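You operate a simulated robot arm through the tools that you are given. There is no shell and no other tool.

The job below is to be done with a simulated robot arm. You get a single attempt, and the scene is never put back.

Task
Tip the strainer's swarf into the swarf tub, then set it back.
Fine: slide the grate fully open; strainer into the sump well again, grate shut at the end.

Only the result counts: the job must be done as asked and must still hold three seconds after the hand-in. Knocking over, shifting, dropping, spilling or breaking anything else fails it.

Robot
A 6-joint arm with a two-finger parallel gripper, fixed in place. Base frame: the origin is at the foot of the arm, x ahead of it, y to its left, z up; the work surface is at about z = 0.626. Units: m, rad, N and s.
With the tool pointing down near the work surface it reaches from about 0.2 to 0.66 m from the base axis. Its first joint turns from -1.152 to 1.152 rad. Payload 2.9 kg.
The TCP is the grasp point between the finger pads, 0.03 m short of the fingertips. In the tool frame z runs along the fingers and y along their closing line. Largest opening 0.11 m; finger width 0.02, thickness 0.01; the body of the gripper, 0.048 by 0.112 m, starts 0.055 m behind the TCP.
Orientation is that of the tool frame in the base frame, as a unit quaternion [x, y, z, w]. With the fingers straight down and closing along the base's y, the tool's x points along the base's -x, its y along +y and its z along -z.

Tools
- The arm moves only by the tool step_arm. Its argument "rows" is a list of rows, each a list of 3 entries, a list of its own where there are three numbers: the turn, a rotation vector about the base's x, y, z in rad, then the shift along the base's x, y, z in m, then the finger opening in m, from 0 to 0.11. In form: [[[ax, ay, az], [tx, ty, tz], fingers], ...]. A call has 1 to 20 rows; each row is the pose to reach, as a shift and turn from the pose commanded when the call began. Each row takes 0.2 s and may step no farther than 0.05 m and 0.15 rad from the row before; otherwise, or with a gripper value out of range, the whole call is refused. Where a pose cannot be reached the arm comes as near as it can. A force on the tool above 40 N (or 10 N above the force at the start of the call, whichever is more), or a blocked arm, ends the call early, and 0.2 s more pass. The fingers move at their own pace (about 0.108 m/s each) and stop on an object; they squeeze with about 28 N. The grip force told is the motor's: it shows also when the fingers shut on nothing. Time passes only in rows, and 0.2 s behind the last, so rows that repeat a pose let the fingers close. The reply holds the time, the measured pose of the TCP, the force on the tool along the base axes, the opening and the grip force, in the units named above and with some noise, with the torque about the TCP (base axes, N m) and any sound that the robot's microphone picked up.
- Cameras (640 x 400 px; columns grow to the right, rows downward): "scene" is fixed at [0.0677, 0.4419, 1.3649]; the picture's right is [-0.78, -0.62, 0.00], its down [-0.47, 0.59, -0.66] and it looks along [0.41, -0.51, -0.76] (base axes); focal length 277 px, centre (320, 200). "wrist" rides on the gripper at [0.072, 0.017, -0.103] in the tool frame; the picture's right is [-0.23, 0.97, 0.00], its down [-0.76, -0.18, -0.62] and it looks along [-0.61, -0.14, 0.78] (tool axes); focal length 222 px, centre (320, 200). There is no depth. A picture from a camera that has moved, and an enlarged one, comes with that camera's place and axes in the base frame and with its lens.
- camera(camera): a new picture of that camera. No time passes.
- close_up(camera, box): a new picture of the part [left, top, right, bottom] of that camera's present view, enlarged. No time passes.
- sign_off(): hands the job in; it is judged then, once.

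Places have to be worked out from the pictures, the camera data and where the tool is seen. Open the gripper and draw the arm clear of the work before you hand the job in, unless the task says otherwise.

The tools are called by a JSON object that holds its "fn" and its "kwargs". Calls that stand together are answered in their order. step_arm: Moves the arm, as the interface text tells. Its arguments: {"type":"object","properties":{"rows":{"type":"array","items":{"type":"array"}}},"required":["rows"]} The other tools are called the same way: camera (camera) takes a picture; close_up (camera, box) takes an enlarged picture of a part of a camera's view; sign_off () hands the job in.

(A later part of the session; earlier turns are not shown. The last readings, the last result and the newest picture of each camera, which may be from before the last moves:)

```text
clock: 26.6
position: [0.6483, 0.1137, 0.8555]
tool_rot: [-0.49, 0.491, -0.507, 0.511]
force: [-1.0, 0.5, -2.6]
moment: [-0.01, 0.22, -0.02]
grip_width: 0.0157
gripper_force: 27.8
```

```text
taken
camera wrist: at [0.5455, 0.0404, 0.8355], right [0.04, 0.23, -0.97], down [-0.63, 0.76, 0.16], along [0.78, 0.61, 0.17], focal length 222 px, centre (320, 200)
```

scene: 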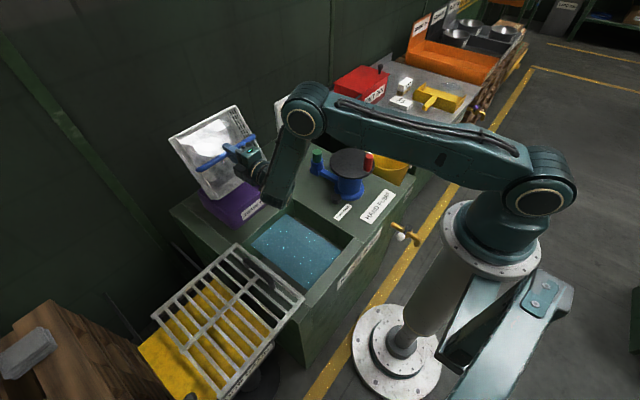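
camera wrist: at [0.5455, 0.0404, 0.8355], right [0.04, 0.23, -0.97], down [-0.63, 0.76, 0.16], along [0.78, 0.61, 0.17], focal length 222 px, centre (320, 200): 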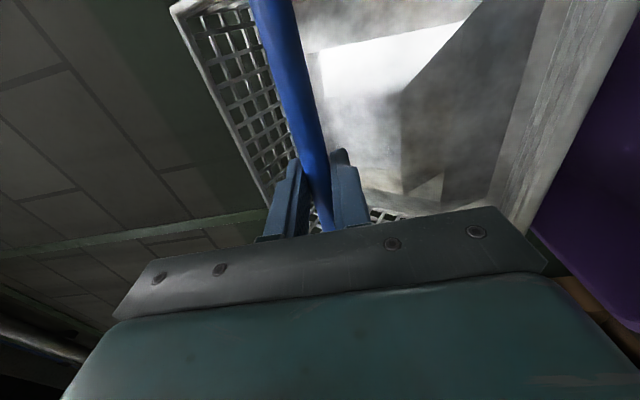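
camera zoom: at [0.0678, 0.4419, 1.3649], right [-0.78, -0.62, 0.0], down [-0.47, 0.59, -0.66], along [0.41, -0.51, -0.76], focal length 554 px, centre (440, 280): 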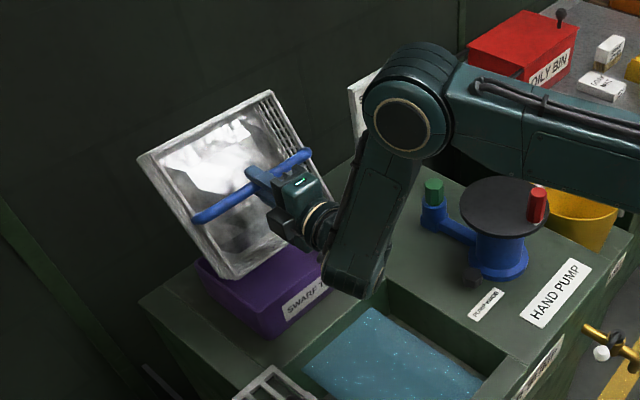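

The swarf has shifted onto the lower wall, and the mouth is now vertical over the tub. I'll tilt further to dump it, keeping the lip at x≈0.69–0.71 over the tub.

{"fn": "step_arm", "kwargs": {"rows": [[[0, -0.06, 0], [0, 0, 0.002], 0.0], [[0, -0.12, 0], [0, 0, 0.004], 0.0], [[0, -0.18, 0], [0, 0, 0.006], 0.0], [[0, -0.24, 0], [-0.002, 0, 0.008], 0.0], [[0, -0.3, 0], [-0.004, 0, 0.01], 0.0], [[0, -0.36, 0], [-0.006, 0, 0.01], 0.0], [[0, -0.42, 0], [-0.008, 0, 0.01], 0.0], [[0, -0.42, 0], [-0.008, 0, 0.01], 0.0]]}}

{"fn": "camera", "kwargs": {"camera": "scene"}}

{"fn": "close_up", "kwargs": {"camera": "scene", "box": [160, 60, 360, 260]}}

{"fn": "camera", "kwargs": {"camera": "wrist"}}

```text
clock: 28.4
position: [0.6823, 0.1202, 0.8577]
tool_rot: [-0.373, 0.374, -0.6, 0.601]
force: [0.0, -0.5, -2.7]
moment: [-0.03, 0.15, -0.02]
grip_width: 0.0156
gripper_force: 27.5
out of reach, approached as far as the arm can: row 4, 5, 6, 7, 8
```

```text
taken
```

scene: 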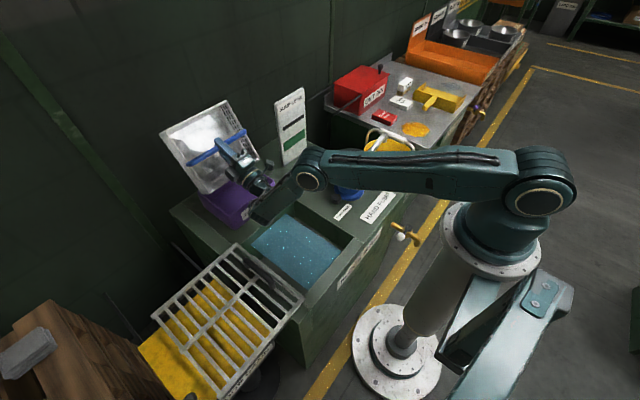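

```text
2.00 times, centred on (260, 160) of scene
camera zoom: at [0.0678, 0.4419, 1.3649], right [-0.78, -0.62, 0.0], down [-0.47, 0.59, -0.66], along [0.41, -0.51, -0.76], focal length 554 px, centre (440, 280)
```

zoom: 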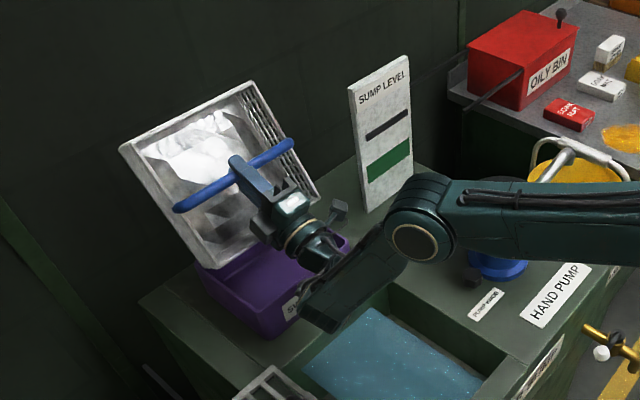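

```text
taken
camera wrist: at [0.5968, 0.046, 0.7974], right [0.43, 0.23, -0.87], down [-0.64, 0.76, -0.11], along [0.64, 0.61, 0.47], focal length 222 px, centre (320, 200)
```

wrist: 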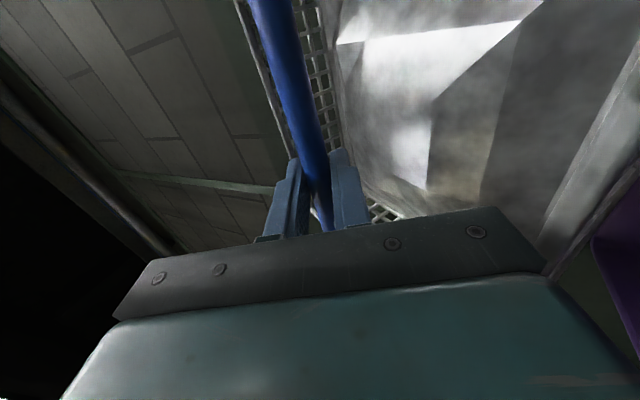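

The arm reached 116° of tilt but drifted to x≈0.68, so the lip sits near the far wall of the tub, and the swarf is still inside. I'll look closely before tilting any further.

{"fn": "close_up", "kwargs": {"camera": "scene", "box": [190, 95, 290, 205]}}

{"fn": "close_up", "kwargs": {"camera": "wrist", "box": [220, 0, 640, 260]}}

{"fn": "close_up", "kwargs": {"camera": "scene", "box": [220, 120, 400, 260]}}

```text
3.64 times, centred on (240, 150) of scene
camera zoom: at [0.0678, 0.4419, 1.3649], right [-0.78, -0.62, 0.0], down [-0.47, 0.59, -0.66], along [0.41, -0.51, -0.76], focal length 1007 px, centre (611, 382)
```

zoom: 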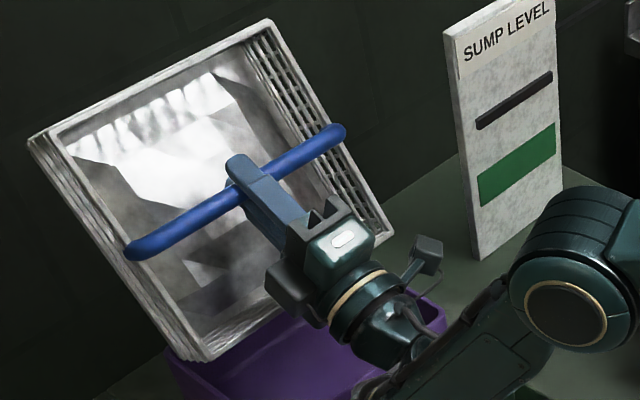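

```text
1.52 times, centred on (430, 130) of wrist
camera zoom: at [0.5968, 0.046, 0.7974], right [0.43, 0.23, -0.87], down [-0.64, 0.76, -0.11], along [0.64, 0.61, 0.47], focal length 338 px, centre (152, 307)
```

zoom: 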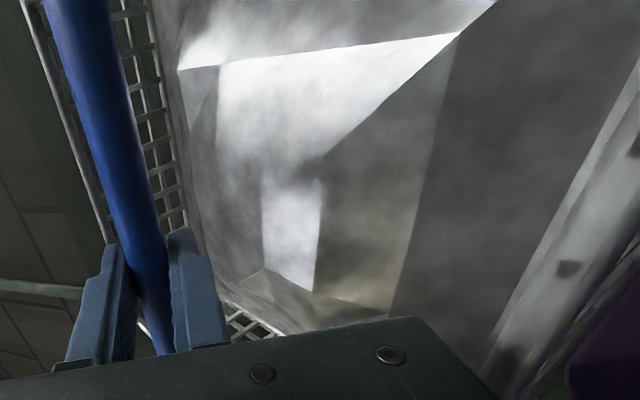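

```text
2.86 times, centred on (310, 190) of scene
camera zoom: at [0.0678, 0.4419, 1.3649], right [-0.78, -0.62, 0.0], down [-0.47, 0.59, -0.66], along [0.41, -0.51, -0.76], focal length 791 px, centre (349, 229)
```

zoom: 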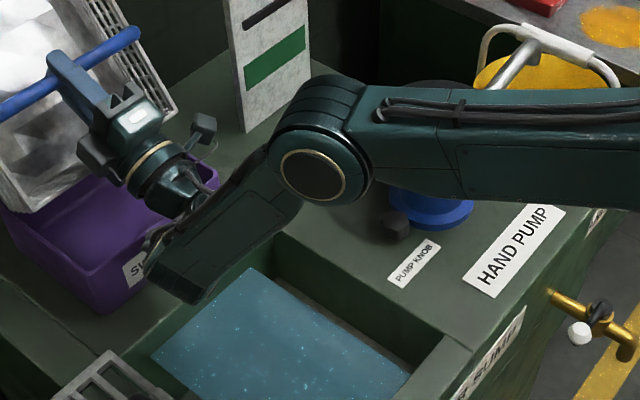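

The bar has rolled in the grip. The gripper is at 116°, but from the rim corners the basket is only at about 45°, so friction on the round bar cannot tip it. The safer plan is to level the basket, set it down on the open grate, and re-grip it by its far wall with the flat pads. I'll first rotate the gripper back about 45° to level the basket.

{"fn": "step_arm", "kwargs": {"rows": [[[0, 0.06, 0], [0, 0, 0.005], 0.0], [[0, 0.12, 0], [0, 0, 0.01], 0.0], [[0, 0.18, 0], [0, 0, 0.015], 0.0], [[0, 0.24, 0], [0, 0, 0.02], 0.0], [[0, 0.3, 0], [0, 0, 0.025], 0.0], [[0, 0.36, 0], [0, 0, 0.03], 0.0], [[0, 0.42, 0], [0, 0, 0.03], 0.0], [[0, 0.48, 0], [0, 0, 0.03], 0.0], [[0, 0.54, 0], [0, 0, 0.03], 0.0], [[0, 0.6, 0], [0, 0, 0.03], 0.0]]}}

{"fn": "close_up", "kwargs": {"camera": "scene", "box": [160, 60, 360, 260]}}

{"fn": "camera", "kwargs": {"camera": "wrist"}}

```text
clock: 30.6
position: [0.6827, 0.119, 0.8889]
tool_rot: [-0.534, 0.535, -0.462, 0.463]
force: [0.3, -0.3, -2.6]
moment: [0.01, 0.12, 0.01]
grip_width: 0.0154
gripper_force: 27.7
```

```text
2.00 times, centred on (260, 160) of scene
camera zoom: at [0.0678, 0.4419, 1.3649], right [-0.78, -0.62, 0.0], down [-0.47, 0.59, -0.66], along [0.41, -0.51, -0.76], focal length 554 px, centre (440, 280)
```

zoom: 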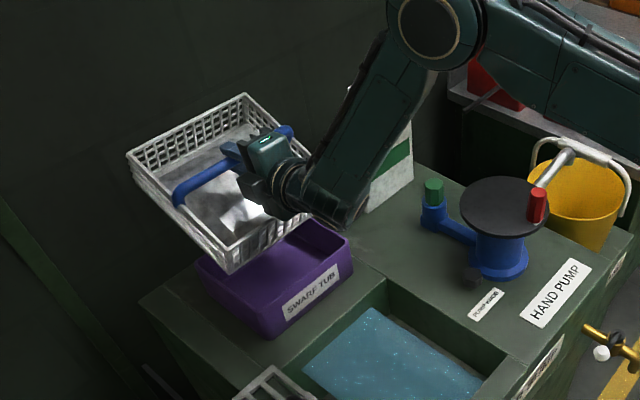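

```text
taken
camera wrist: at [0.5768, 0.0457, 0.8867], right [-0.14, 0.23, -0.96], down [-0.59, 0.76, 0.27], along [0.79, 0.61, 0.03], focal length 222 px, centre (320, 200)
```

wrist: 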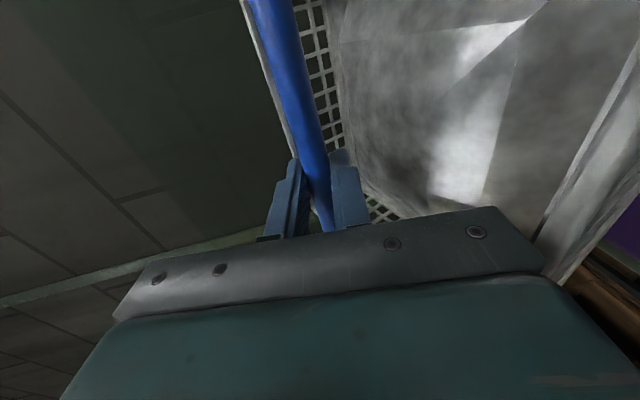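

The gripper is now at about −82°. I need a precise read of the basket's angle, so I'll zoom in on it.

{"fn": "close_up", "kwargs": {"camera": "scene", "box": [210, 95, 320, 205]}}

{"fn": "close_up", "kwargs": {"camera": "wrist", "box": [220, 0, 640, 260]}}

```text
3.64 times, centred on (265, 150) of scene
camera zoom: at [0.0678, 0.4419, 1.3649], right [-0.78, -0.62, 0.0], down [-0.47, 0.59, -0.66], along [0.41, -0.51, -0.76], focal length 1007 px, centre (520, 382)
```

zoom: 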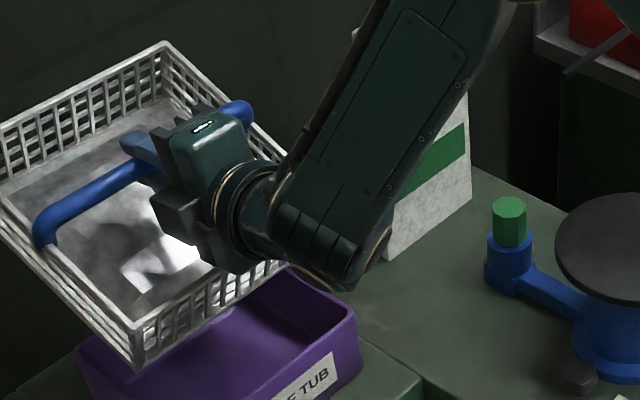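

```text
1.52 times, centred on (430, 130) of wrist
camera zoom: at [0.5768, 0.0457, 0.8867], right [-0.14, 0.23, -0.96], down [-0.59, 0.76, 0.27], along [0.79, 0.61, 0.03], focal length 338 px, centre (152, 307)
```

zoom: 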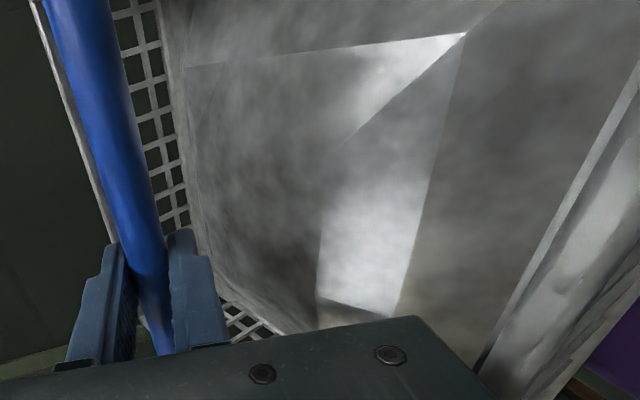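

The rim corners show the basket at about −21°, so the grip relative angle has held during this return. I'll rotate a further +0.36 rad to level it while drawing back from the tub.

{"fn": "step_arm", "kwargs": {"rows": [[[0, 0.06, 0], [-0.01, 0.01, 0.005], 0.0], [[0, 0.12, 0], [-0.025, 0.02, 0.01], 0.0], [[0, 0.18, 0], [-0.045, 0.035, 0.01], 0.0], [[0, 0.24, 0], [-0.065, 0.05, 0.01], 0.0], [[0, 0.3, 0], [-0.085, 0.065, 0.01], 0.0], [[0, 0.36, 0], [-0.105, 0.08, 0.01], 0.0], [[0, 0.36, 0], [-0.125, 0.1, 0.01], 0.0], [[0, 0.36, 0], [-0.145, 0.12, 0.01], 0.0], [[0, 0.36, 0], [-0.165, 0.14, 0.01], 0.0]]}}

{"fn": "camera", "kwargs": {"camera": "scene"}}

{"fn": "close_up", "kwargs": {"camera": "scene", "box": [160, 120, 360, 320]}}

{"fn": "camera", "kwargs": {"camera": "wrist"}}

```text
clock: 32.6
position: [0.5165, 0.2587, 0.8984]
tool_rot: [-0.609, 0.609, -0.358, 0.36]
force: [0.4, 0.9, -1.9]
moment: [0.01, 0.02, 0.01]
grip_width: 0.0152
gripper_force: 27.8
```

```text
taken
```

scene: 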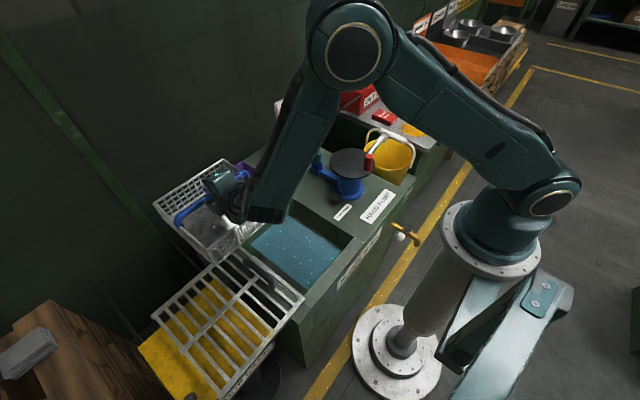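

```text
2.00 times, centred on (260, 220) of scene
camera zoom: at [0.0678, 0.4419, 1.3649], right [-0.78, -0.62, 0.0], down [-0.47, 0.59, -0.66], along [0.41, -0.51, -0.76], focal length 554 px, centre (440, 160)
```

zoom: 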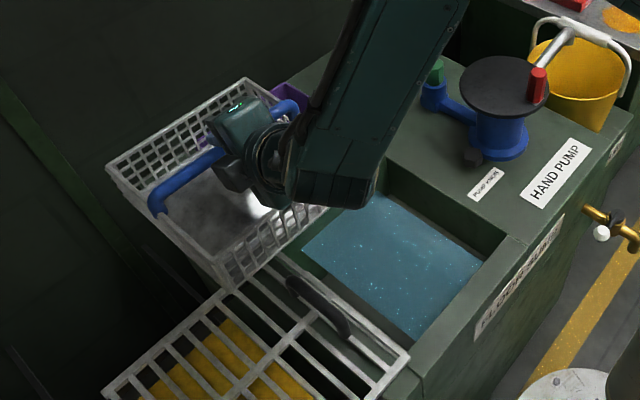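

```text
taken
camera wrist: at [0.418, 0.1854, 0.9341], right [-0.47, 0.23, -0.85], down [-0.46, 0.76, 0.46], along [0.75, 0.61, -0.25], focal length 222 px, centre (320, 200)
```

wrist: 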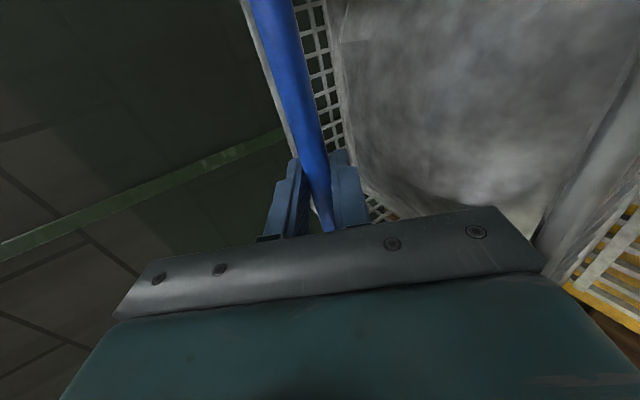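

The moment is near zero, so the basket hangs level with the gripper tilted about 60°. I'll move over the middle of the open grate, beyond its handle, keeping the height.

{"fn": "step_arm", "kwargs": {"rows": [[[0, 0, 0], [-0.012, 0.02, 0], 0.0], [[0, 0, 0], [-0.024, 0.04, 0], 0.0], [[0, 0, 0], [-0.036, 0.06, 0], 0.0], [[0, 0, 0], [-0.048, 0.08, 0], 0.0], [[0, 0, 0], [-0.06, 0.1, 0], 0.0], [[0, 0, 0], [-0.072, 0.12, 0], 0.0], [[0, 0, 0], [-0.084, 0.14, 0], 0.0], [[0, 0, 0], [-0.096, 0.156, 0], 0.0], [[0, 0, 0], [-0.096, 0.156, -0.02], 0.0], [[0, 0, 0], [-0.096, 0.156, -0.04], 0.0]]}}

{"fn": "camera", "kwargs": {"camera": "scene"}}

{"fn": "close_up", "kwargs": {"camera": "scene", "box": [120, 180, 320, 400]}}

{"fn": "camera", "kwargs": {"camera": "wrist"}}

```text
clock: 34.8
position: [0.4325, 0.4107, 0.8588]
tool_rot: [-0.608, 0.61, -0.358, 0.36]
force: [-0.8, -1.3, -3.5]
moment: [0.0, 0.06, 0.0]
grip_width: 0.0153
gripper_force: 28.0
out of reach, approached as far as the arm can: row 8, 9, 10
```

```text
taken
```

scene: 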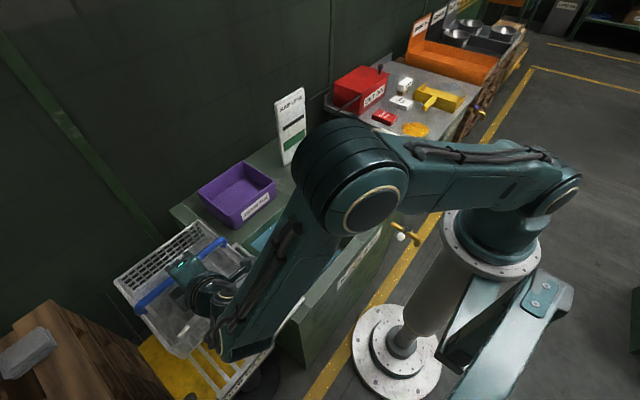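

```text
1.82 times, centred on (220, 290) of scene
camera zoom: at [0.0678, 0.4419, 1.3649], right [-0.78, -0.62, 0.0], down [-0.47, 0.59, -0.66], along [0.41, -0.51, -0.76], focal length 503 px, centre (502, 36)
```

zoom: 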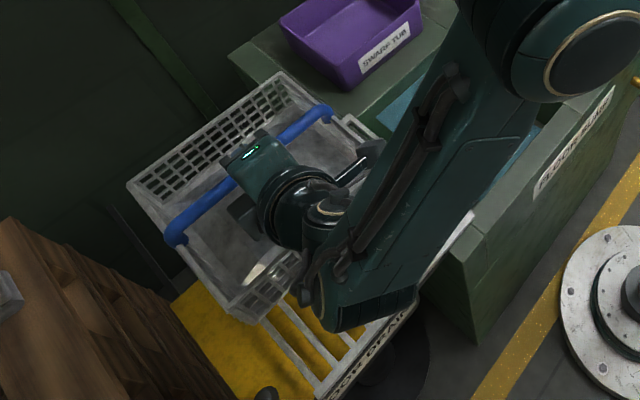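

```text
taken
camera wrist: at [0.3337, 0.337, 0.8937], right [-0.47, 0.23, -0.85], down [-0.46, 0.76, 0.46], along [0.75, 0.61, -0.25], focal length 222 px, centre (320, 200)
```

wrist: 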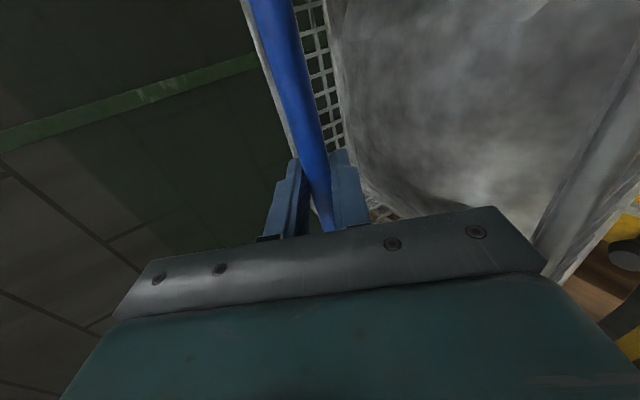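

The basket is over the grate at (0.43, 0.41). Bringing the gripper more upright would keep the forearm clear, and the basket will pivot flat on the bar as it touches down. I'll tilt the gripper back to about −35°, which leaves the basket about +25°, and check.

{"fn": "step_arm", "kwargs": {"rows": [[[0, 0.06, 0], [0, 0, 0], 0.0], [[0, 0.12, 0], [0, 0, 0], 0.0], [[0, 0.18, 0], [0, 0, 0], 0.0], [[0, 0.24, 0], [0, 0, 0], 0.0], [[0, 0.3, 0], [0, 0, 0], 0.0], [[0, 0.36, 0], [0, 0, 0], 0.0], [[0, 0.42, 0], [0, 0, 0], 0.0], [[0, 0.45, 0], [0, 0, 0], 0.0], [[0, 0.45, 0], [0, 0, -0.02], 0.0], [[0, 0.45, 0], [0, 0, -0.04], 0.0]]}}

{"fn": "camera", "kwargs": {"camera": "scene"}}

{"fn": "close_up", "kwargs": {"camera": "scene", "box": [100, 200, 300, 400]}}

{"fn": "camera", "kwargs": {"camera": "wrist"}}

```text
clock: 37.0
position: [0.4334, 0.4094, 0.8187]
tool_rot: [-0.673, 0.674, -0.214, 0.214]
force: [-0.4, -0.2, -3.5]
moment: [0.02, -0.09, -0.01]
grip_width: 0.0152
gripper_force: 27.7
```

```text
taken
```

scene: 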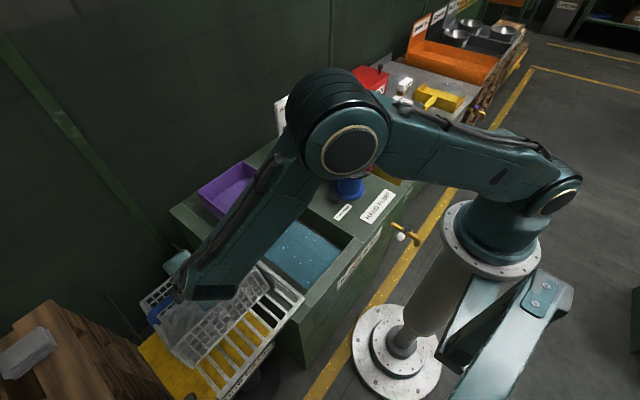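

```text
2.00 times, centred on (200, 300) of scene
camera zoom: at [0.0678, 0.4419, 1.3649], right [-0.78, -0.62, 0.0], down [-0.47, 0.59, -0.66], along [0.41, -0.51, -0.76], focal length 554 px, centre (560, 0)
```

zoom: 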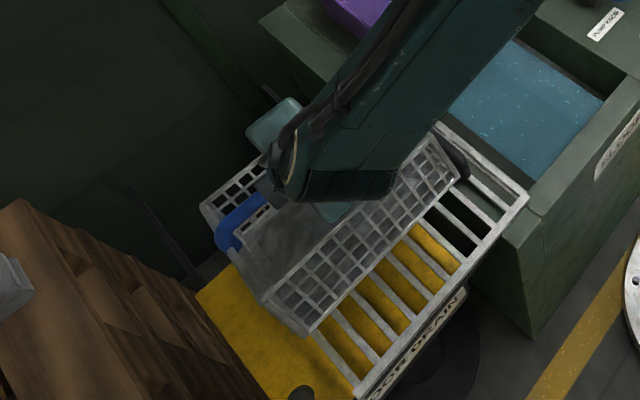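

```text
taken
camera wrist: at [0.359, 0.3362, 0.8931], right [-0.79, 0.23, -0.56], down [-0.21, 0.76, 0.61], along [0.57, 0.61, -0.55], focal length 222 px, centre (320, 200)
```

wrist: 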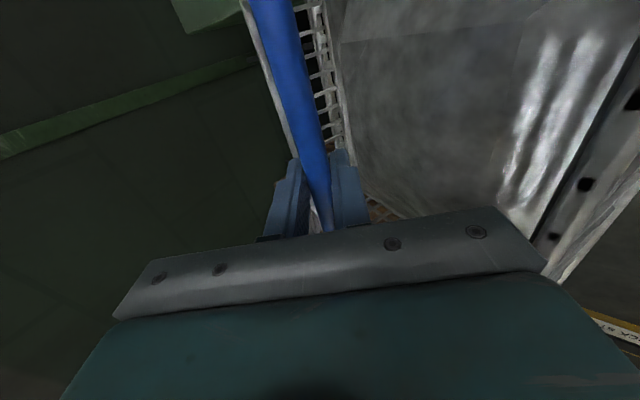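

The basket is tilted about +25° over the grate, well inside its edges. I'll lower slowly until the far bottom edge touches.

{"fn": "step_arm", "kwargs": {"rows": [[[0, 0, 0], [0, 0, -0.02], 0.0], [[0, 0, 0], [0, 0, -0.04], 0.0], [[0, 0, 0], [0, 0, -0.05], 0.0], [[0, 0, 0], [0, 0, -0.06], 0.0]]}}

{"fn": "close_up", "kwargs": {"camera": "scene", "box": [100, 200, 300, 400]}}

{"fn": "camera", "kwargs": {"camera": "wrist"}}

```text
clock: 38.0
position: [0.4337, 0.4097, 0.7588]
tool_rot: [-0.673, 0.675, -0.215, 0.215]
force: [-1.3, -0.6, 0.2]
moment: [-0.05, -0.09, -0.01]
grip_width: 0.0157
gripper_force: 28.1
```

```text
2.00 times, centred on (200, 300) of scene
camera zoom: at [0.0677, 0.4419, 1.3649], right [-0.78, -0.62, 0.0], down [-0.47, 0.59, -0.66], along [0.41, -0.51, -0.76], focal length 554 px, centre (560, 0)
```

zoom: 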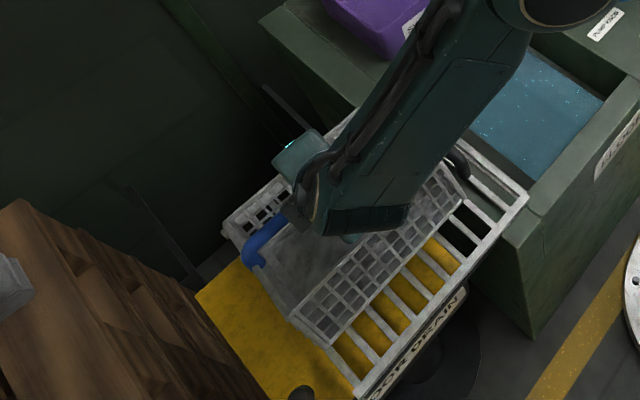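

```text
taken
camera wrist: at [0.3593, 0.3362, 0.8335], right [-0.79, 0.23, -0.56], down [-0.22, 0.76, 0.61], along [0.57, 0.61, -0.55], focal length 222 px, centre (320, 200)
```

wrist: 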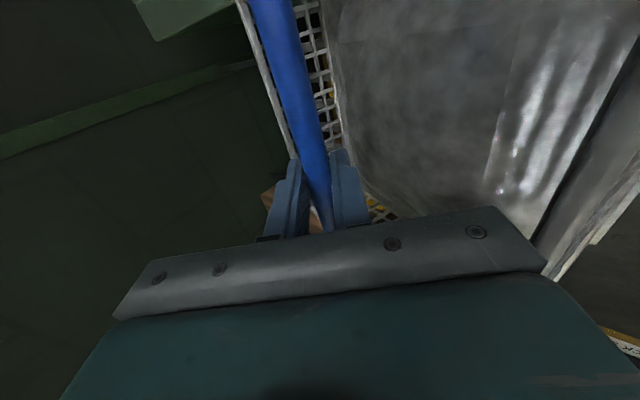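

Contact has begun, since the weight reading went to about zero at z 0.759. I'll lower further while drawing slightly toward −x so the basket lays itself flat.

{"fn": "step_arm", "kwargs": {"rows": [[[0, 0, 0], [-0.005, 0, -0.005], 0.0], [[0, 0, 0], [-0.01, 0, -0.01], 0.0], [[0, 0, 0], [-0.016, 0, -0.015], 0.0], [[0, 0, 0], [-0.022, 0, -0.02], 0.0], [[0, 0, 0], [-0.028, 0, -0.025], 0.0], [[0, 0, 0], [-0.032, 0, -0.029], 0.0]]}}

{"fn": "close_up", "kwargs": {"camera": "scene", "box": [100, 200, 300, 400]}}

{"fn": "camera", "kwargs": {"camera": "wrist"}}

```text
clock: 39.4
position: [0.4009, 0.4076, 0.73]
tool_rot: [-0.673, 0.675, -0.214, 0.215]
force: [-0.1, -0.3, -1.7]
moment: [-0.13, -0.12, -0.06]
grip_width: 0.0154
gripper_force: 28.3
```

```text
2.00 times, centred on (200, 300) of scene
camera zoom: at [0.0678, 0.4419, 1.3649], right [-0.78, -0.62, 0.0], down [-0.47, 0.59, -0.66], along [0.41, -0.51, -0.76], focal length 554 px, centre (560, 0)
```

zoom: 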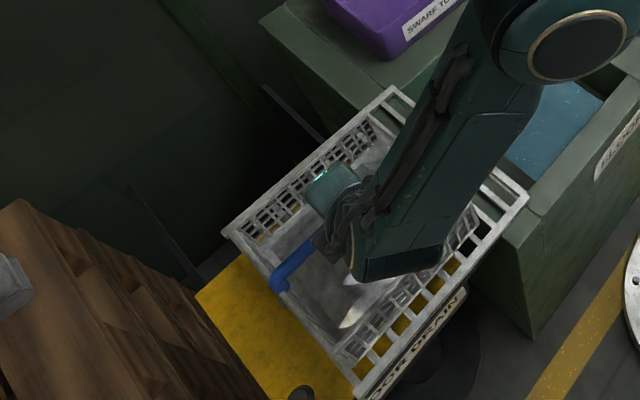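

```text
taken
camera wrist: at [0.327, 0.336, 0.8043], right [-0.79, 0.23, -0.56], down [-0.21, 0.76, 0.61], along [0.57, 0.61, -0.56], focal length 222 px, centre (320, 200)
```

wrist: 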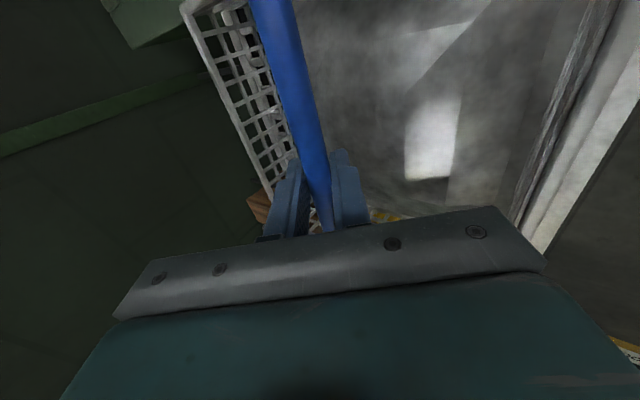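

The basket is nearly flat now. I'll lower a few more millimetres in small steps, watching the force.

{"fn": "step_arm", "kwargs": {"rows": [[[0, 0, 0], [0.001, 0, -0.003], 0.0], [[0, 0, 0], [0.002, 0, -0.006], 0.0], [[0, 0, 0], [0.002, 0, -0.009], 0.0]]}}

{"fn": "close_up", "kwargs": {"camera": "scene", "box": [100, 200, 300, 400]}}

{"fn": "camera", "kwargs": {"camera": "wrist"}}

```text
clock: 40.2
position: [0.4052, 0.4103, 0.7238]
tool_rot: [-0.672, 0.674, -0.216, 0.218]
force: [-0.8, -1.5, 24.0]
moment: [-0.21, -0.14, 0.0]
grip_width: 0.0154
gripper_force: 27.8
```

```text
2.00 times, centred on (200, 300) of scene
camera zoom: at [0.0674, 0.4416, 1.365], right [-0.78, -0.62, 0.0], down [-0.47, 0.59, -0.66], along [0.41, -0.51, -0.76], focal length 554 px, centre (560, 0)
```

zoom: 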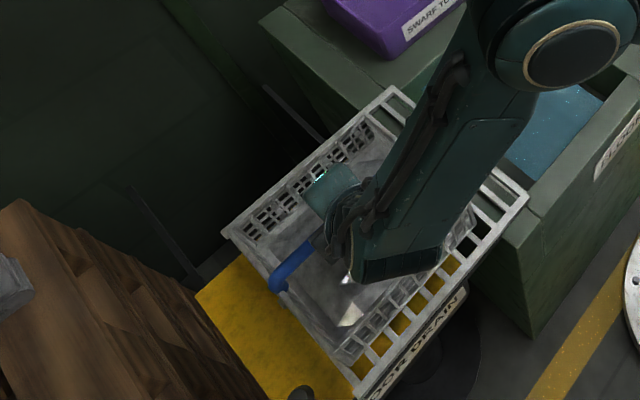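

```text
taken
camera wrist: at [0.33, 0.337, 0.7974], right [-0.79, 0.23, -0.57], down [-0.22, 0.76, 0.61], along [0.57, 0.61, -0.55], focal length 222 px, centre (320, 200)
```

wrist: 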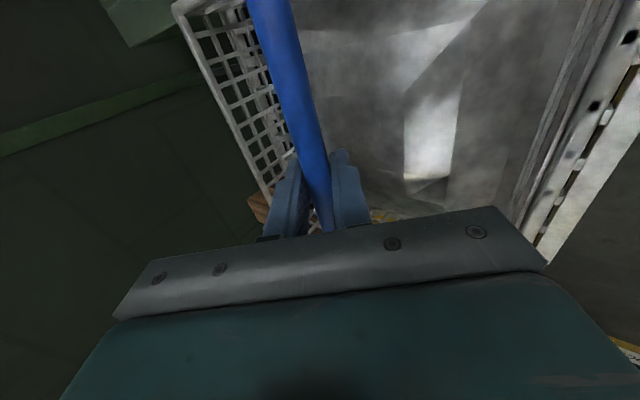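

A downward force of 24 N shows the basket sitting flat on the grate. I'll relax the push, open, and withdraw along the tool axis.

{"fn": "step_arm", "kwargs": {"rows": [[[0, 0, 0], [0, 0, 0.003], 0.0], [[0, 0, 0], [0, 0, 0.003], 0.02], [[0, 0, 0], [0, 0, 0.003], 0.04], [[0, 0, 0], [0, 0, 0.003], 0.05], [[0, 0, 0], [-0.01, 0, 0.018], 0.05], [[0, 0, 0], [-0.022, 0, 0.035], 0.05], [[0, 0, 0], [-0.034, 0, 0.052], 0.05], [[0, 0, 0], [-0.046, 0, 0.07], 0.05], [[0, 0, 0], [-0.05, 0, 0.11], 0.05], [[0, 0, 0], [-0.05, 0, 0.15], 0.05], [[0, 0, 0], [-0.05, 0, 0.19], 0.05]]}}

{"fn": "camera", "kwargs": {"camera": "scene"}}

{"fn": "camera", "kwargs": {"camera": "wrist"}}

```text
clock: 42.6
position: [0.3556, 0.4087, 0.9101]
tool_rot: [-0.674, 0.675, -0.212, 0.214]
force: [-0.4, 0.0, -0.5]
moment: [-0.02, 0.0, -0.02]
grip_width: 0.0502
gripper_force: 0.0
```

```text
taken
```

scene: 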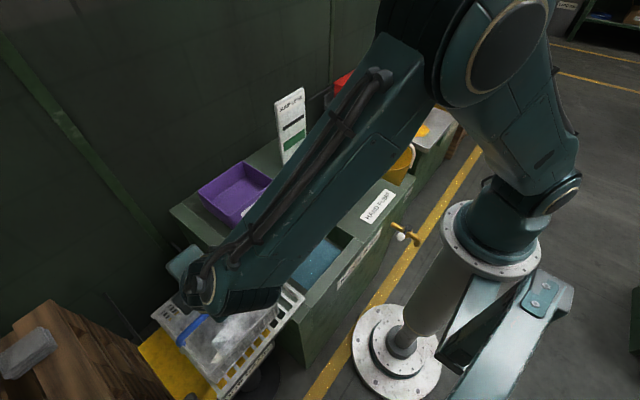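

```text
taken
camera wrist: at [0.2804, 0.3352, 0.986], right [-0.8, 0.23, -0.56], down [-0.21, 0.76, 0.61], along [0.57, 0.61, -0.56], focal length 222 px, centre (320, 200)
```

wrist: 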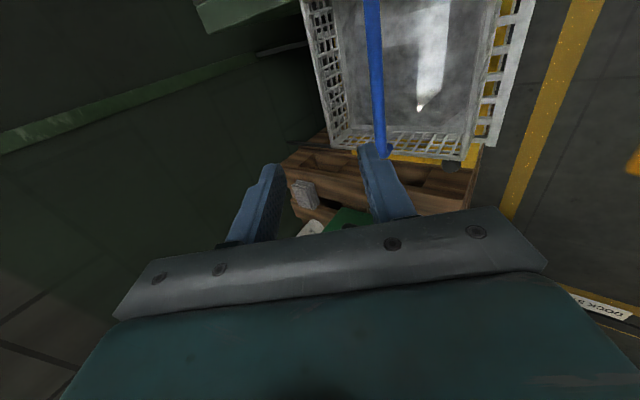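

The basket is released and sitting flat on the grate. With the hand empty, I'll check that the steep tilt pose needed over the tub (z≈0.93, about −115°) is reachable before I re-grip.

{"fn": "step_arm", "kwargs": {"rows": [[[0, 0, 0], [0.02, -0.03, 0.03], 0.05], [[0, 0, 0], [0.04, -0.06, 0.05], 0.05], [[0, -0.1, 0], [0.06, -0.09, 0.06], 0.05], [[0, -0.2, 0], [0.08, -0.12, 0.06], 0.05], [[0, -0.3, 0], [0.1, -0.15, 0.06], 0.05], [[0, -0.4, 0], [0.12, -0.18, 0.06], 0.05], [[0, -0.5, 0], [0.14, -0.21, 0.06], 0.05], [[0, -0.6, 0], [0.16, -0.24, 0.06], 0.05], [[0, -0.7, 0], [0.18, -0.265, 0.06], 0.05], [[0, -0.8, 0], [0.2, -0.285, 0.05], 0.05], [[0, -0.9, 0], [0.22, -0.288, 0.04], 0.05], [[0, -1.0, 0], [0.24, -0.288, 0.03], 0.05], [[0, -1.1, 0], [0.255, -0.288, 0.02], 0.05], [[0, -1.2, 0], [0.26, -0.288, 0.02], 0.05], [[0, -1.3, 0], [0.26, -0.288, 0.02], 0.05], [[0, -1.39, 0], [0.26, -0.288, 0.02], 0.05]]}}

{"fn": "camera", "kwargs": {"camera": "scene"}}

{"fn": "close_up", "kwargs": {"camera": "scene", "box": [120, 220, 320, 400]}}

```text
clock: 46.0
position: [0.6865, 0.1313, 0.9375]
tool_rot: [-0.38, 0.38, -0.595, 0.597]
force: [0.3, -0.1, 0.8]
moment: [0.01, -0.01, -0.01]
grip_width: 0.0499
gripper_force: 0.1
out of reach, approached as far as the arm can: row 13, 14, 15, 16
```

```text
taken
```

scene: 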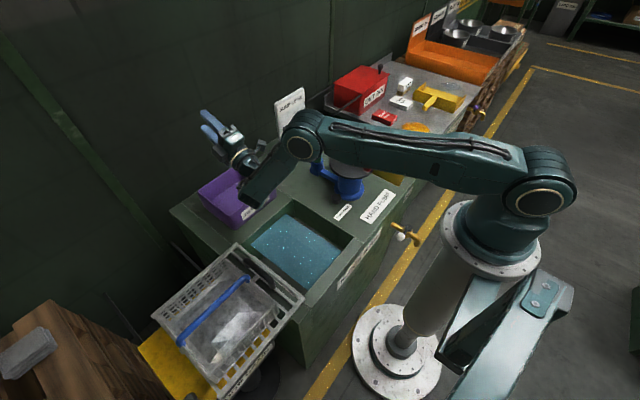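

```text
2.22 times, centred on (220, 310) of scene
camera zoom: at [0.0677, 0.4419, 1.3649], right [-0.78, -0.62, 0.0], down [-0.47, 0.59, -0.66], along [0.41, -0.51, -0.76], focal length 615 px, centre (542, -44)
```

zoom: 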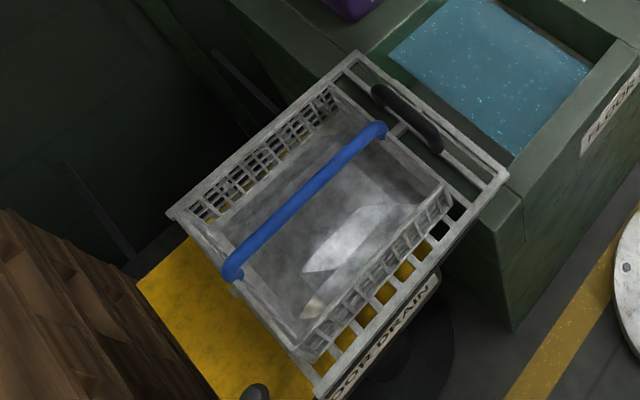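

Pouring over the near lip is limited here, because at −115° the arm can only get x≥0.69. A better idea is to point the gripper nearly horizontal, so the basket hangs from the bar at the side, and then roll about the finger axis. That inverts the basket with little torque about the bar. I'll test this roll with the empty hand, going first to a −80° tilt.

{"fn": "step_arm", "kwargs": {"rows": [[[0, 0.1, 0], [0, -0.003, -0.005], 0.05], [[0, 0.2, 0], [0, -0.006, -0.01], 0.05], [[0, 0.3, 0], [0, -0.009, -0.015], 0.05], [[0, 0.4, 0], [0, -0.011, -0.02], 0.05], [[0, 0.5, 0], [0, -0.011, -0.02], 0.05], [[0, 0.6, 0], [0, -0.011, -0.02], 0.05], [[0, 0.62, 0], [0, -0.011, -0.02], 0.05]]}}

```text
clock: 47.6
position: [0.6874, 0.121, 0.9177]
tool_rot: [-0.545, 0.545, -0.45, 0.451]
force: [-0.1, 0.6, 0.6]
moment: [-0.04, -0.01, 0.01]
grip_width: 0.0497
gripper_force: 0.1
```

The gripper is at about −79° with the tool axis near (0.982, 0, −0.189). I'll now test a positive roll about that axis with the hand still empty.

{"fn": "step_arm", "kwargs": {"rows": [[[0.1375, 0, -0.0265], [0, 0, 0], 0.05], [[0.275, 0, -0.053], [0, 0, 0], 0.05], [[0.4125, 0, -0.0795], [0, 0, 0], 0.05], [[0.55, 0, -0.106], [0, 0, 0], 0.05], [[0.6875, 0, -0.1325], [0, 0, 0], 0.05], [[0.825, 0, -0.159], [0, 0, 0], 0.05], [[0.9625, 0, -0.1855], [0, 0, 0], 0.05], [[1.1, 0, -0.212], [0, 0, 0], 0.05], [[1.2375, 0, -0.2385], [0, 0, 0], 0.05], [[1.375, 0, -0.265], [0, 0, 0], 0.05], [[1.5125, 0, -0.2915], [0, 0, 0], 0.05], [[1.65, 0, -0.318], [0, 0, 0], 0.05], [[1.7875, 0, -0.3445], [0, 0, 0], 0.05], [[1.925, 0, -0.371], [0, 0, 0], 0.05], [[2.0625, 0, -0.3975], [0, 0, 0], 0.05], [[2.2, 0, -0.424], [0, 0, 0], 0.05], [[2.3375, 0, -0.4505], [0, 0, 0], 0.05], [[2.475, 0, -0.477], [0, 0, 0], 0.05], [[2.6125, 0, -0.5035], [0, 0, 0], 0.05], [[2.75, 0, -0.53], [0, 0, 0], 0.05]]}}

{"fn": "camera", "kwargs": {"camera": "scene"}}

```text
clock: 51.8
position: [0.6878, 0.1213, 0.9175]
tool_rot: [0.449, 0.63, 0.366, 0.518]
force: [-1.0, -0.4, -0.3]
moment: [0.0, -0.01, 0.01]
grip_width: 0.0501
gripper_force: 0.0
```

```text
taken
```

scene: 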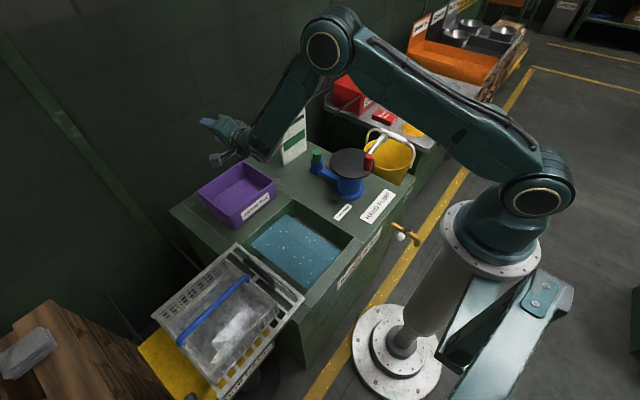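

The roll of about 160° is fully reachable. I'll roll back, then go re-grip the bar.

{"fn": "step_arm", "kwargs": {"rows": [[[-0.1375, 0, 0.0265], [0, 0, 0], 0.05], [[-0.275, 0, 0.053], [0, 0, 0], 0.05], [[-0.4125, 0, 0.0795], [0, 0, 0], 0.05], [[-0.55, 0, 0.106], [0, 0, 0], 0.05], [[-0.6875, 0, 0.1325], [0, 0, 0], 0.05], [[-0.825, 0, 0.159], [0, 0, 0], 0.05], [[-0.9625, 0, 0.1855], [0, 0, 0], 0.05], [[-1.1, 0, 0.212], [0, 0, 0], 0.05], [[-1.2375, 0, 0.2385], [0, 0, 0], 0.05], [[-1.375, 0, 0.265], [0, 0, 0], 0.05], [[-1.5125, 0, 0.2915], [0, 0, 0], 0.05], [[-1.65, 0, 0.318], [0, 0, 0], 0.05], [[-1.7875, 0, 0.3445], [0, 0, 0], 0.05], [[-1.925, 0, 0.371], [0, 0, 0], 0.05], [[-2.0625, 0, 0.3975], [0, 0, 0], 0.05], [[-2.2, 0, 0.424], [0, 0, 0], 0.05], [[-2.3375, 0, 0.4505], [0, 0, 0], 0.05], [[-2.475, 0, 0.477], [0, 0, 0], 0.05], [[-2.6125, 0, 0.5035], [0, 0, 0], 0.05], [[-2.75, 0, 0.53], [0, 0, 0], 0.05]]}}

{"fn": "close_up", "kwargs": {"camera": "scene", "box": [130, 230, 320, 400]}}

```text
clock: 56.0
position: [0.6873, 0.1204, 0.9171]
tool_rot: [0.544, -0.544, 0.451, -0.452]
force: [0.6, 0.1, -0.2]
moment: [-0.05, 0.01, 0.01]
grip_width: 0.0502
gripper_force: 0.0
```

```text
2.35 times, centred on (225, 315) of scene
camera zoom: at [0.0677, 0.4419, 1.3649], right [-0.78, -0.62, 0.0], down [-0.47, 0.59, -0.66], along [0.41, -0.51, -0.76], focal length 651 px, centre (544, -71)
```

zoom: 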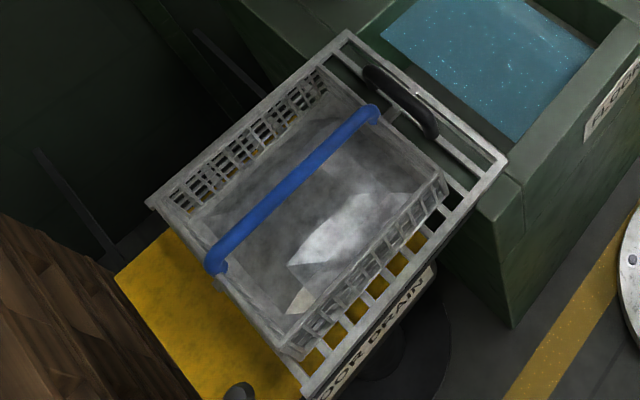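

The bar on the grate is at about (0.398, 0.412, 0.724). I'll return with the tool at about −40°, to a pre-grasp point behind and above the bar along the tool axis.

{"fn": "step_arm", "kwargs": {"rows": [[[0, 0.05, 0], [-0.03, 0.02, 0.01], 0.05], [[0, 0.1, 0], [-0.06, 0.045, 0.02], 0.05], [[0, 0.16, 0], [-0.09, 0.07, 0.02], 0.05], [[0, 0.22, 0], [-0.12, 0.095, 0.02], 0.05], [[0, 0.28, 0], [-0.15, 0.12, 0.02], 0.05], [[0, 0.35, 0], [-0.18, 0.145, 0.02], 0.05], [[0, 0.42, 0], [-0.21, 0.17, 0.02], 0.05], [[0, 0.5, 0], [-0.24, 0.195, 0.02], 0.05], [[0, 0.58, 0], [-0.27, 0.22, 0.02], 0.05], [[0, 0.65, 0], [-0.3, 0.25, 0.02], 0.05], [[0, 0.68, 0], [-0.325, 0.275, 0.01], 0.05], [[0, 0.68, 0], [-0.338, 0.291, -0.02], 0.05], [[0, 0.68, 0], [-0.338, 0.291, -0.06], 0.05], [[0, 0.68, 0], [-0.338, 0.291, -0.09], 0.05]]}}

{"fn": "camera", "kwargs": {"camera": "wrist"}}

{"fn": "camera", "kwargs": {"camera": "scene"}}

```text
clock: 59.0
position: [0.3686, 0.403, 0.8271]
tool_rot: [-0.663, 0.664, -0.242, 0.245]
force: [0.5, 0.0, 0.0]
moment: [0.01, 0.0, 0.01]
grip_width: 0.0502
gripper_force: 0.0
out of reach, approached as far as the arm can: row 11, 12, 13, 14
```

```text
taken
camera wrist: at [0.2881, 0.3284, 0.8947], right [-0.74, 0.23, -0.63], down [-0.27, 0.76, 0.59], along [0.62, 0.61, -0.5], focal length 222 px, centre (320, 200)
```

wrist: 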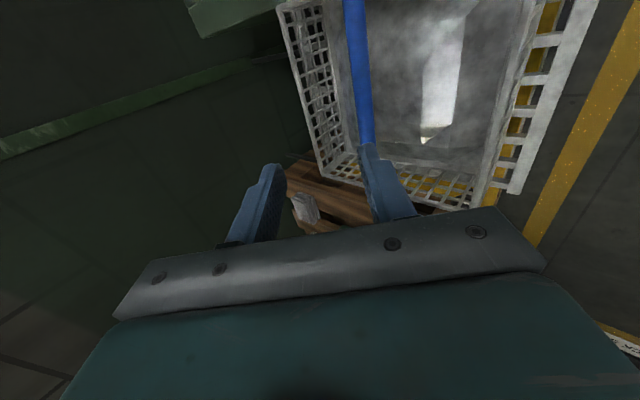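

```text
taken
```

scene: 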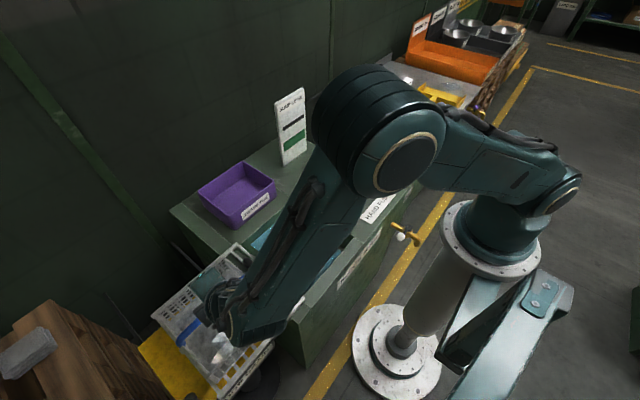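

The reach limit puts the tool at x=0.369 with a −40° tilt, and the bar lies forward and down from it. A straight line there, with the fingers opened to 0.075, keeps the bar between the tips. I'll do most of it, then check.

{"fn": "step_arm", "kwargs": {"rows": [[[0, 0, 0], [0.002, 0.003, -0.02], 0.075], [[0, 0, 0], [0.006, 0.005, -0.04], 0.075], [[0, 0, 0], [0.012, 0.007, -0.06], 0.075]]}}

{"fn": "camera", "kwargs": {"camera": "wrist"}}

{"fn": "close_up", "kwargs": {"camera": "scene", "box": [130, 230, 320, 400]}}

```text
clock: 59.8
position: [0.3805, 0.4091, 0.7672]
tool_rot: [-0.662, 0.665, -0.245, 0.245]
force: [-0.1, 0.5, 0.5]
moment: [0.01, 0.01, 0.0]
grip_width: 0.075
gripper_force: 0.1
```

```text
taken
camera wrist: at [0.3001, 0.3349, 0.8344], right [-0.74, 0.23, -0.63], down [-0.27, 0.76, 0.59], along [0.62, 0.61, -0.5], focal length 222 px, centre (320, 200)
```

wrist: 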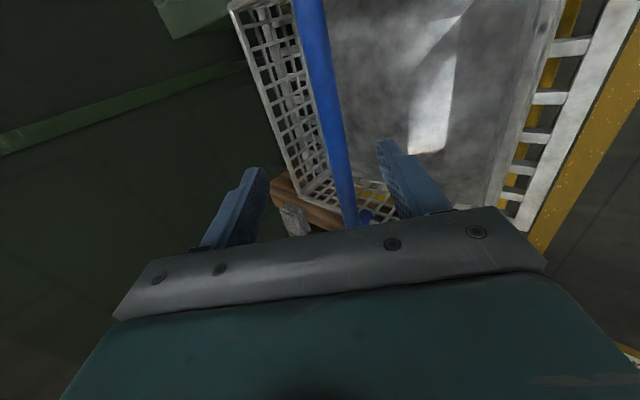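

```text
2.35 times, centred on (225, 315) of scene
camera zoom: at [0.0677, 0.4419, 1.3649], right [-0.78, -0.62, 0.0], down [-0.47, 0.59, -0.66], along [0.41, -0.51, -0.76], focal length 651 px, centre (544, -71)
```

zoom: 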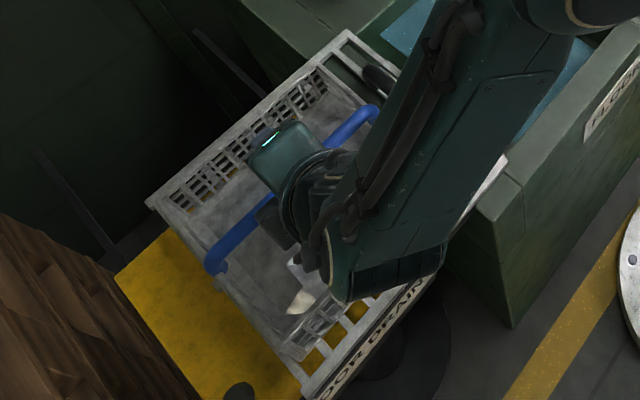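

The bar is between the fingers. I'll continue to it, narrowing slightly, and close.

{"fn": "step_arm", "kwargs": {"rows": [[[0, 0, 0], [0.007, 0.001, -0.017], 0.07], [[0, 0, 0], [0.014, 0.002, -0.032], 0.065], [[0, 0, 0], [0.018, 0.002, -0.043], 0.06], [[0, 0, 0], [0.018, 0.002, -0.043], 0.03], [[0, 0, 0], [0.018, 0.002, -0.043], 0.0], [[0, 0, 0], [0.018, 0.002, -0.043], 0.0], [[0, 0, 0], [0.018, 0.002, -0.043], 0.0]]}}

{"fn": "camera", "kwargs": {"camera": "wrist"}}

{"fn": "close_up", "kwargs": {"camera": "scene", "box": [130, 230, 320, 400]}}

```text
clock: 61.4
position: [0.3994, 0.4124, 0.7244]
tool_rot: [-0.662, 0.664, -0.244, 0.246]
force: [2.9, 0.8, 4.4]
moment: [0.03, -0.01, 0.0]
grip_width: 0.0151
gripper_force: 27.8
```

```text
taken
camera wrist: at [0.3185, 0.3377, 0.7921], right [-0.74, 0.23, -0.63], down [-0.27, 0.76, 0.59], along [0.62, 0.61, -0.5], focal length 222 px, centre (320, 200)
```

wrist: 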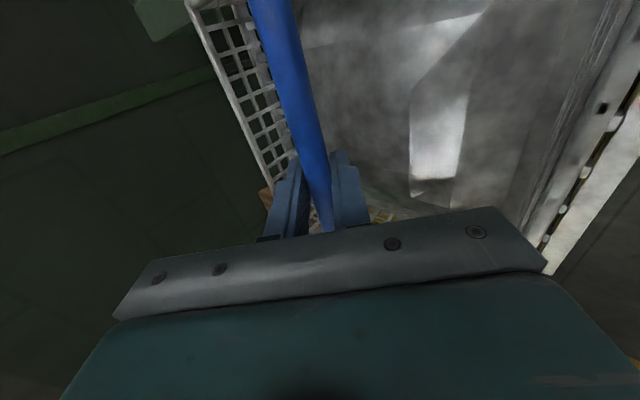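

```text
2.35 times, centred on (225, 315) of scene
camera zoom: at [0.0677, 0.4419, 1.3649], right [-0.78, -0.62, 0.0], down [-0.47, 0.59, -0.66], along [0.41, -0.51, -0.76], focal length 651 px, centre (544, -71)
```

zoom: 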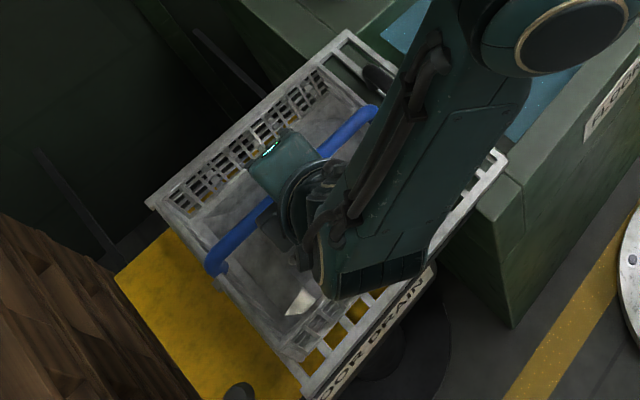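

The bar is gripped with the tool at −40°. I'll lift slowly, then carry it toward the tub.

{"fn": "step_arm", "kwargs": {"rows": [[[0, 0, 0], [0.002, 0, 0.01], 0.0], [[0, 0, 0], [0.004, 0, 0.025], 0.0], [[0, 0, 0], [0.006, 0, 0.045], 0.0], [[0, 0, 0], [0.01, 0, 0.07], 0.0], [[0, 0, 0], [0.015, 0, 0.1], 0.0], [[0, 0, 0], [0.02, 0, 0.13], 0.0], [[0, 0, 0], [0.025, -0.005, 0.16], 0.0], [[0, 0, 0], [0.04, -0.02, 0.18], 0.0], [[0, 0, 0], [0.06, -0.045, 0.19], 0.0], [[0, 0, 0], [0.08, -0.07, 0.19], 0.0], [[0, 0, 0], [0.1, -0.095, 0.19], 0.0], [[0, 0, 0], [0.12, -0.12, 0.19], 0.0], [[0, 0, 0], [0.14, -0.145, 0.19], 0.0]]}}

{"fn": "camera", "kwargs": {"camera": "scene"}}

{"fn": "camera", "kwargs": {"camera": "wrist"}}

```text
clock: 64.2
position: [0.5391, 0.2653, 0.9153]
tool_rot: [-0.663, 0.663, -0.244, 0.246]
force: [0.1, -0.7, -3.2]
moment: [0.03, 0.04, -0.01]
grip_width: 0.0152
gripper_force: 27.8
```

```text
taken
```

scene: 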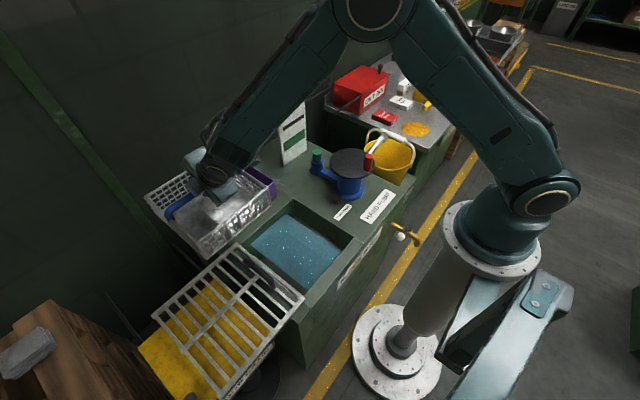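

```text
taken
camera wrist: at [0.4588, 0.1916, 0.9821], right [-0.74, 0.23, -0.63], down [-0.27, 0.76, 0.59], along [0.62, 0.61, -0.5], focal length 222 px, centre (320, 200)
```

wrist: 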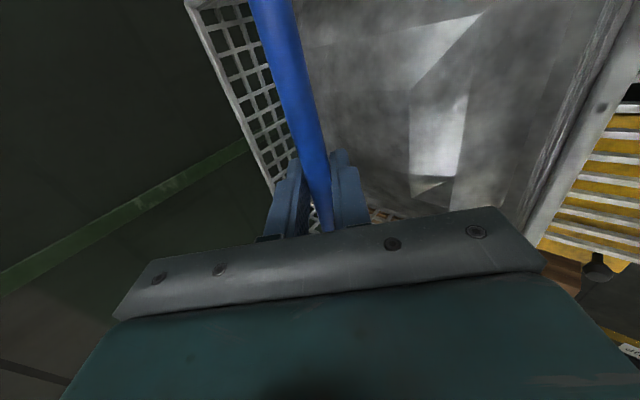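

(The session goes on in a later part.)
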